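You operate a simulated robot arm through the tools that you are given. There is no shell and no other tool. Be economical: measure what you need, move in short steps, check, and stop when the job is done.

Carry out the task below with a simulated robot arm. There is one attempt and no reset: what you move stays moved.

TASK
Set the black knob on the cable press to 35 mm.
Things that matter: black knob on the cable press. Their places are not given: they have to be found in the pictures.

It is judged by the outcome, as a careful person would: the job done as asked, and still so three seconds after it is handed in. It fails if anything else is knocked over, pushed out of place, dropped, spilled or broken.

THE ROBOT
A 6-joint arm with a two-finger parallel gripper, fixed in place. Base frame: the origin is at the foot of the arm, x ahead of it, y to its left, z up. Lengths are in mm, angles in rad, forces in N, time in s.
With the tool pointing down near the work surface it reaches from about 240 to 640 mm from the base axis. Its first joint turns from -1.152 to 1.152 rad. Payload 2.7 kg.
Tool frame: the origin (TCP) lies between the finger pads and is the grasp point; the fingertips stand 23 mm ahead of it; z points along the fingers, y is the line along which they close. The gripper opens to 94 mm. The fingers are 38 mm wide and 10 mm thick; the gripper's body (54 by 96 mm) begins 39 mm behind the TCP.
Orientation is told as [roll, pitch, yaw] about the base's x, y, z axes, in that order, counted from this pose: with the fingers straight down and closing along the base's y, the tool's x points along the base's -x, its y along +y and its z along -z.

THE INTERFACE
- The arm moves only by the tool jog_arm. Its argument "series" is a list of rows, each a list of 6 numbers: the shift along the base's x, y, z in cm, then the turn, a rotation vector about the base's x, y, z in rad. In form: [[dx, dy, dz, wx, wy, wz], ...]. A call has 1 to 12 rows; each row shifts and turns the commanded pose from where the row before left it. "gripper" is the gripper command, from -1 (fully open) to 1 (shut), values between in proportion, set as the call begins (left out, the last holds). A row lasts 0.2 s, in which the tool goes at most 50 mm and 0.15 rad; a call with a longer step from one row to the next is refused whole, and so is a gripper value outside its range. A pose out of reach is approached as far as the arm can. The call stops where the force on the tool passes 40 N (or 10 N more than at its start, if that is more) or the arm is blocked; 0.2 s more then pass. The fingers move at their own pace (about 45 mm/s each) and stop on an object; they squeeze with about 38 N. The grip force told is the motor's: it shows also when the fingers shut on nothing. Time passes only in rows, and 0.2 s behind the last, so rows that do not move let the fingers close. It gives the time, the measured TCP pose, the force on the tool (base axes), the opening and the grip force at its end, in the units of the frame above (readings bear some noise).
- Cameras (640 x 400 px; columns grow to the right, rows downward): "scene" is fixed at [30.7, -407.8, 1424.7]; the picture's right is [0.99, -0.12, 0.00], its down [-0.04, -0.37, -0.93] and it looks along [0.11, 0.92, -0.37] (base axes); focal length 324 px, centre (320, 200). "wrist" rides on the gripper at [-39, 0, -44] in the tool frame; the picture's right is [0.00, -1.00, 0.00], its down [0.97, 0.00, -0.24] and it looks along [0.24, 0.00, 0.97] (tool axes); focal length 218 px, centre (320, 200).
- capture(camera): a new picture of that camera. No time passes.
- point_at(camera, pixels): for up to 12 pixels [column, row] of the newest picture of that camera ("zoom" is the newest enlarged one), the place [x, y, z] in the base frame of the surface seen there, good to about 3 mm. No time passes.
- zoom(camera, box): a new picture of the part [left, top, right, bottom] of that camera's present view, enlarged. No time passes.
- close_job(): hands the job in; it is judged then, once.

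Work in short steps. Measure before you move; look again where a grasp or a placing could have gone wrong, and mend it. You have 60 turns and 16 pictures in all, the two below and enlarged ones among them. Open the gripper and draw the arm clear of the work before you hand the job in, unless the task says otherwise; then end with one line.

The tools are called by a JSON object that holds its "name" and its "arguments". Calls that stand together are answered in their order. jog_arm: Moves the arm, as the interface text tells. Its arguments: {"type":"object","properties":{"series":{"type":"array","items":{"type":"array","items":{"type":"number"}}},"gripper":{"type":"number"}},"required":["series"]} The other tools are called the same way: capture (camera) takes a picture; point_at (camera, pixels) gives the place of the surface under pixels of a picture; zoom (camera, box) takes an enlarged picture of a part of a camera's view; close_job () hands the job in.

At the start:

```text
time_s: 0.0
position: [222.3, 280.3, 1114.1]
ee_rot: [-0.001, 0.0, 0.001]
wrist_force: [-0.1, 0.8, 0.7]
gripper_width: 94.0
finger_force: 0.2
```

scene: 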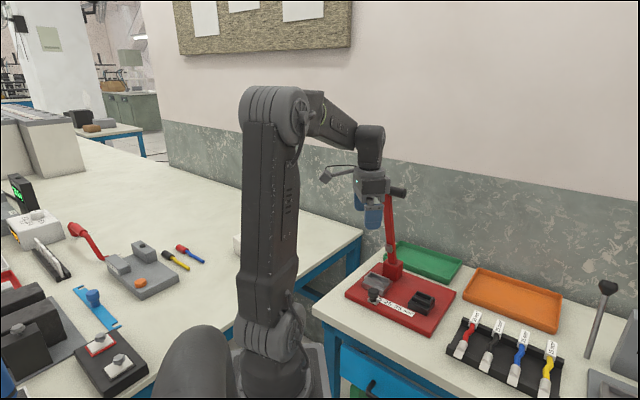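
wrist: 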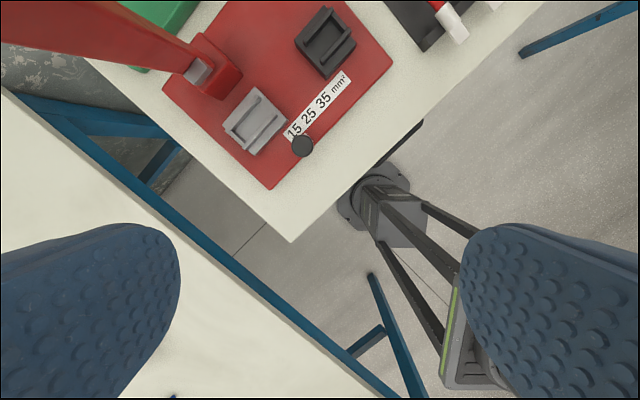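

The wrist view shows a red press with a label "15 25 35 mm²" and a black knob near (302,146). I enlarge both views.

{"name": "zoom", "arguments": {"camera": "wrist", "box": [200, 40, 392, 160]}}

{"name": "zoom", "arguments": {"camera": "scene", "box": [330, 240, 474, 330]}}

{"name": "point_at", "arguments": {"camera": "wrist", "pixels": [[302, 146], [302, 140], [295, 130], [310, 115], [324, 99], [250, 100], [250, 125], [325, 40], [270, 188], [392, 58], [165, 85], [200, 45]]}}

```text
3.33 times, centred on (296, 100) of wrist
```

zoom: 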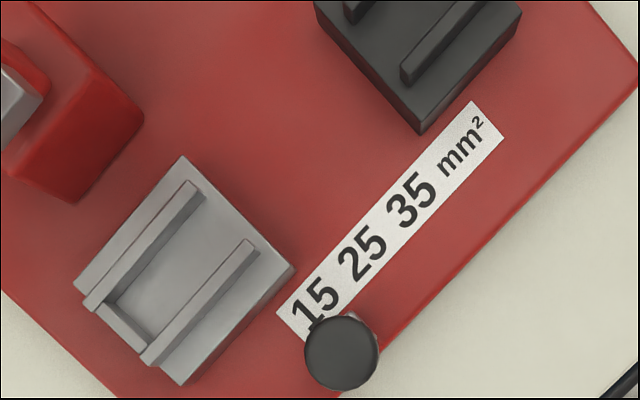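

```text
4.44 times, centred on (402, 285) of scene
```

zoom: 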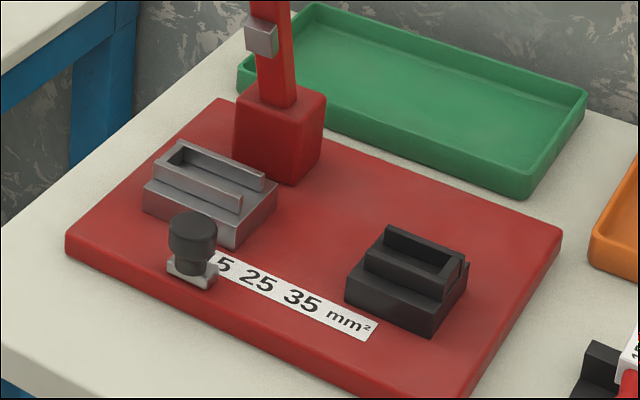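

```text
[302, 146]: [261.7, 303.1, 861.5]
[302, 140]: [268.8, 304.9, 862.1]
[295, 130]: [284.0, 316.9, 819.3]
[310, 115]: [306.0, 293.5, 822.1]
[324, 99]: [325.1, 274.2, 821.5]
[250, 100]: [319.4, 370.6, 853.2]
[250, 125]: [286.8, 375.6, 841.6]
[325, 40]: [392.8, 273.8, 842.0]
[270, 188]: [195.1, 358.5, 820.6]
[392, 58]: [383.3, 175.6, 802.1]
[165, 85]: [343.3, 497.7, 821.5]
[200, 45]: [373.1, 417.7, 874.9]
```

The knob is a slider on a shoe running along the label, now at 15. The red lever stands close by, so I measure it before moving.

{"name": "point_at", "arguments": {"camera": "scene", "pixels": [[400, 191], [390, 205], [391, 225], [393, 245], [405, 192], [372, 291], [373, 300], [386, 287]]}}

{"name": "point_at", "arguments": {"camera": "wrist", "pixels": [[20, 30], [100, 40], [160, 50], [5, 5], [5, 60], [272, 120], [284, 123], [254, 155], [345, 75], [294, 131], [309, 115], [323, 100]]}}

```text
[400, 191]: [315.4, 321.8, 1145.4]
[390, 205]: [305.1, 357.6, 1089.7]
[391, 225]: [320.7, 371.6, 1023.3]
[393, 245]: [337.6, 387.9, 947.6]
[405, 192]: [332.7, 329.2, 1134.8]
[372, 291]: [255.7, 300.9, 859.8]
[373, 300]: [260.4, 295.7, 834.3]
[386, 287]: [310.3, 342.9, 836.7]
```

```text
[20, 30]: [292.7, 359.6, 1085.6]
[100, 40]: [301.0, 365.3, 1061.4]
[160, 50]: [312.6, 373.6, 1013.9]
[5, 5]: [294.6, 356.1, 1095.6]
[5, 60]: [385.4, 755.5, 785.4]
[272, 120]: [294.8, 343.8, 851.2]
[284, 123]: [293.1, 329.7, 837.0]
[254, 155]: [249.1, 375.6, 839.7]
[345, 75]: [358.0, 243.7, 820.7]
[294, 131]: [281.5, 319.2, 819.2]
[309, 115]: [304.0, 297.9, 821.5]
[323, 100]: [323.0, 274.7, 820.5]
```

The lever leans towards the arm, with its handle overhanging at about (315,322,1145), so I turn and tilt the gripper away from it and descend first on the near side.

{"name": "jog_arm", "arguments": {"series": [[0, 0, -2, 0, 0, 0.1309], [0, 0, -2, 0, 0, 0.1309], [0, 0, -2, 0, 0, 0.1309], [0, 0, -2, 0, 0, 0.1309], [0, 0, -2, 0, 0, 0.1309], [0, 0, -2, 0, 0, 0.1309], [0, 0, -2, 0.088, -0.088, 0], [0, 0, -1.5, 0.088, -0.088, 0], [0, 0, 0, 0, 0, 0]], "gripper": -1}}

{"name": "capture", "arguments": {"camera": "wrist"}}

```text
time_s: 2.0
position: [223.6, 280.0, 957.8]
ee_rot: [0.001, -0.249, 0.787]
wrist_force: [0.6, 0.3, -0.6]
gripper_width: 93.9
finger_force: 0.1
```

```text
11 pictures are left
```

wrist: 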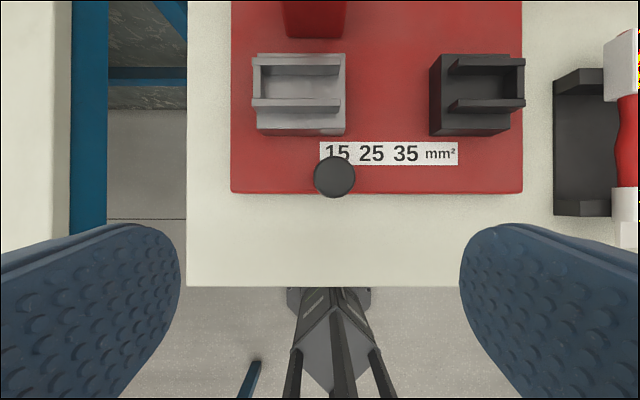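

The gripper is now square with the label. I measure the knob (334,177), the numerals and the near edge of the die.

{"name": "zoom", "arguments": {"camera": "wrist", "box": [272, 115, 400, 195]}}

{"name": "point_at", "arguments": {"camera": "wrist", "pixels": [[334, 177], [318, 177], [350, 177], [334, 160], [334, 193], [337, 150], [372, 153], [406, 153], [300, 132], [325, 132], [470, 132], [320, 143]]}}

```text
5.00 times, centred on (336, 155) of wrist
```

zoom: 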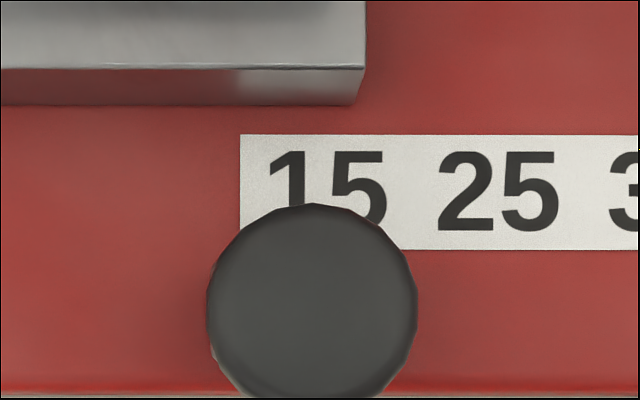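

```text
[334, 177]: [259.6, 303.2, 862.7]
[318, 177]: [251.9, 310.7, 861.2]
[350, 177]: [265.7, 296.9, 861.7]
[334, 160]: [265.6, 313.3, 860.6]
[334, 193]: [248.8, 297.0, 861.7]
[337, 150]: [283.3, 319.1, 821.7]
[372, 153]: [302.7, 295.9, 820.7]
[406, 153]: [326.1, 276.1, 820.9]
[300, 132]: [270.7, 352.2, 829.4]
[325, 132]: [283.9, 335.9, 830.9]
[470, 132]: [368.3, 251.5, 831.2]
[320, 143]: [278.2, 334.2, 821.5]
```

Along the slide direction, the knob centre is at s≈-31.3 (x≈259, y≈304, top z 862) and the numerals are at 15≈-26, 25≈4.5, 35≈35. There's clearance to the die, so I move over the knob and descend around it.

{"name": "jog_arm", "arguments": {"series": [[1.8, 1.2, -1, 0, 0, 0], [1.77, 1.16, -1, 0, 0, 0], [0, 0, -2.5, 0, 0, 0], [0, 0, -2.5, 0, 0, 0], [0, 0, -1.5, 0, 0, 0], [0, 0, -1.2, 0, 0, 0], [0, 0, 0, 0, 0, 0]], "gripper": -0.28}}

{"name": "capture", "arguments": {"camera": "wrist"}}

```text
time_s: 3.6
position: [258.9, 304.1, 861.6]
ee_rot: [-0.001, -0.249, 0.785]
wrist_force: [0.2, 0.4, -0.7]
gripper_width: 60.4
finger_force: 0.1
```

```text
9 pictures are left
```

wrist: 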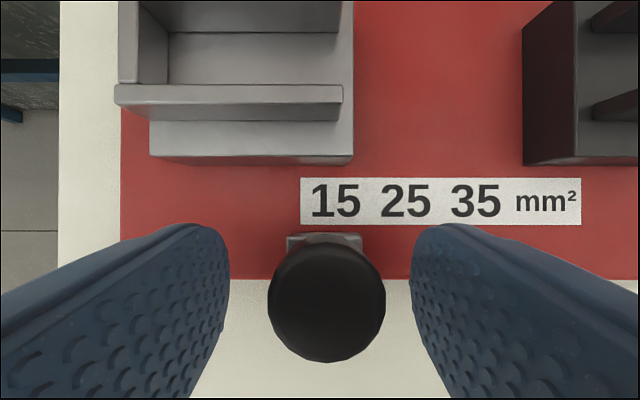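

The knob sits between the fingers and clear of the die. I close on it.

{"name": "jog_arm", "arguments": {"series": [[0, 0, 0, 0, 0, 0], [0, 0, 0, 0, 0, 0], [0, 0, 0, 0, 0, 0], [0, 0, 0, 0, 0, 0]], "gripper": 1}}

```text
time_s: 4.6
position: [259.7, 302.0, 861.6]
ee_rot: [0.001, -0.247, 0.787]
wrist_force: [14.8, -9.3, -1.6]
gripper_width: 29.2
finger_force: 45.3
```

Gripped at 29 mm. I slide it a short way along the label direction to feel how it moves.

{"name": "jog_arm", "arguments": {"series": [[0.35, -0.35, 0, 0, 0, 0], [0.35, -0.35, 0, 0, 0, 0], [0.35, -0.35, 0, 0, 0, 0], [0.35, -0.35, 0, 0, 0, 0], [0, 0, 0, 0, 0, 0]]}}

{"name": "capture", "arguments": {"camera": "wrist"}}

```text
time_s: 5.8
position: [271.3, 288.9, 862.4]
ee_rot: [-0.003, -0.247, 0.788]
wrist_force: [0.0, 0.4, -11.4]
gripper_width: 29.2
finger_force: 44.6
```

```text
8 pictures are left
```

wrist: 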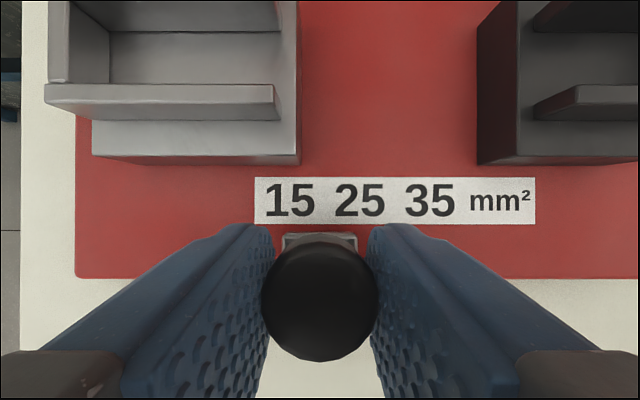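

It slides freely: the shoe centre is at column 320, "35" at 430, with 70 px per step of 30.3 mm, so about 47 mm remain.

{"name": "jog_arm", "arguments": {"series": [[0.4, -0.4, 0, 0, 0, 0], [0.4, -0.4, 0, 0, 0, 0], [0.4, -0.4, 0, 0, 0, 0], [0.4, -0.4, 0, 0, 0, 0], [0.4, -0.4, 0, 0, 0, 0], [0.4, -0.4, 0, 0, 0, 0], [0.4, -0.4, 0, 0, 0, 0], [0.3, -0.3, 0, 0, 0, 0], [0.25, -0.25, 0, 0, 0, 0], [0, 0, 0, 0, 0, 0]]}}

{"name": "capture", "arguments": {"camera": "wrist"}}

```text
time_s: 8.0
position: [303.3, 260.2, 861.2]
ee_rot: [0.0, -0.247, 0.793]
wrist_force: [-12.2, 8.8, 3.3]
gripper_width: 29.1
finger_force: 45.2
stopped in row 10: the force on the tool passed its limit (the readings are from after the stop); the commanded pose is now the measured one
```

```text
7 pictures are left
```

wrist: 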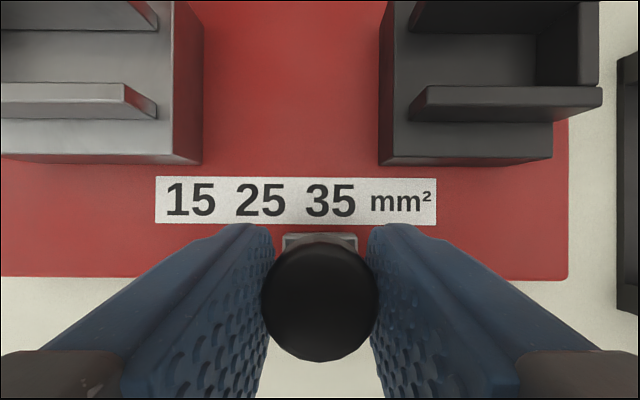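

The slide reached an end stop after 60 mm. The shoe sits 11 px left of "35", the same offset it had from "15" at the other stop, so this is the 35 setting. I release, rise and check.

{"name": "jog_arm", "arguments": {"series": [[0, 0, 0, 0, 0, 0], [0, 0, 0, 0, 0, 0], [0, 0, 0, 0, 0, 0]], "gripper": -0.2}}

{"name": "jog_arm", "arguments": {"series": [[0, 0, 1.5, 0, 0, 0], [0, 0, 2, 0, 0, 0], [-1, -1, 3, 0, 0, 0], [-1.5, -1.5, 3, 0, 0, 0], [-1.5, -1.5, 1, 0, 0, 0], [0, 0, 0, 0, 0, 0]]}}

{"name": "capture", "arguments": {"camera": "wrist"}}

{"name": "capture", "arguments": {"camera": "scene"}}

{"name": "point_at", "arguments": {"camera": "scene", "pixels": [[393, 296]]}}

```text
time_s: 8.8
position: [303.7, 259.3, 862.1]
ee_rot: [0.0, -0.246, 0.792]
wrist_force: [-0.5, -0.8, 0.0]
gripper_width: 56.2
finger_force: 0.0
```

```text
time_s: 10.2
position: [264.4, 217.4, 967.4]
ee_rot: [0.001, -0.248, 0.794]
wrist_force: [0.0, -0.4, 0.5]
gripper_width: 56.4
finger_force: 0.2
```

```text
6 pictures are left
```

wrist: 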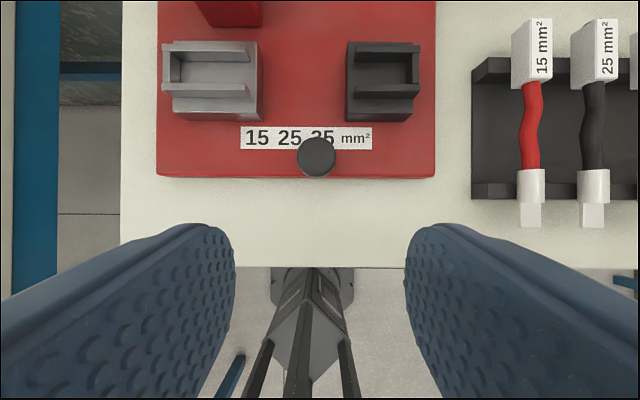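

```text
5 pictures are left
```

scene: 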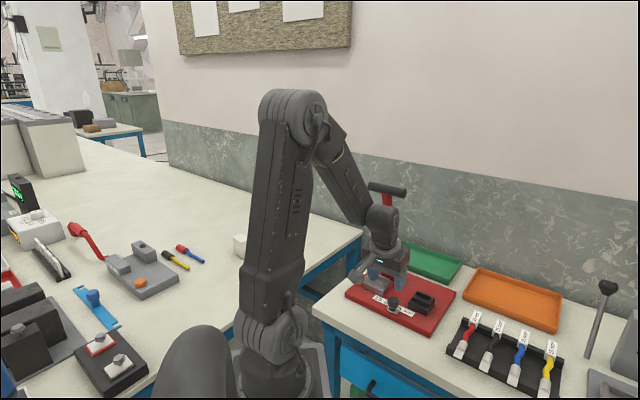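

```text
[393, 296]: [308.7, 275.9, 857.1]
```

I measure the final position of the knob and the label.

{"name": "point_at", "arguments": {"camera": "wrist", "pixels": [[316, 157], [300, 157], [332, 157], [257, 137], [289, 137], [322, 133]]}}

{"name": "zoom", "arguments": {"camera": "scene", "box": [330, 240, 474, 330]}}

```text
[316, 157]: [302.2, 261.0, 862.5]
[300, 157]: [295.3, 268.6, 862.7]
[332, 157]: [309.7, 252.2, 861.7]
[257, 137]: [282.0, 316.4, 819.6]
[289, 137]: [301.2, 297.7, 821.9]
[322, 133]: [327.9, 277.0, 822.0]
```

```text
4.44 times, centred on (402, 285) of scene
```

zoom: 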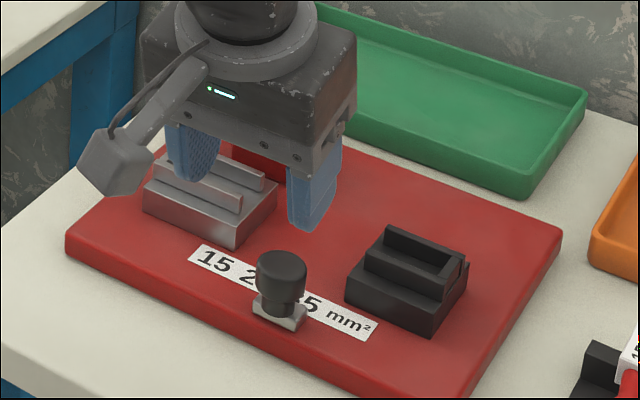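

The knob moved 60 mm to its end stop, with the same offset to "35" as it had to "15". Nothing else was disturbed. I draw back and open fully.

{"name": "jog_arm", "arguments": {"series": [[-1, -1, 2, 0, 0, 0], [-1, -1, 3, 0, 0, 0], [0, 0, 3, 0, 0, 0], [0, 0, 0, 0, 0, 0]], "gripper": -1}}

{"name": "zoom", "arguments": {"camera": "scene", "box": [330, 200, 490, 330]}}

```text
time_s: 11.2
position: [245.6, 200.4, 1046.5]
ee_rot: [0.0, -0.247, 0.791]
wrist_force: [0.1, -1.0, -0.3]
gripper_width: 94.0
finger_force: 0.1
```

```text
3.08 times, centred on (410, 265) of scene
```

zoom: 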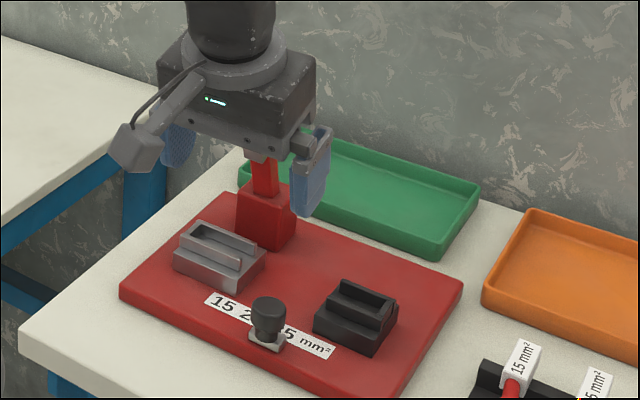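

The knob is holding its place and the arm is clear, so I hand the job in.

{"name": "close_job", "arguments": {}}

```text
The job is handed in.
```

I slid the black knob on the cable press about 60 mm from the 15 mark to its end stop at 35. It rests about 5 mm short of the printed "35", the same offset it had from "15" at the start, so I took the stop as the 35 setting. The gripper is open, the arm is clear, and nothing else was moved.
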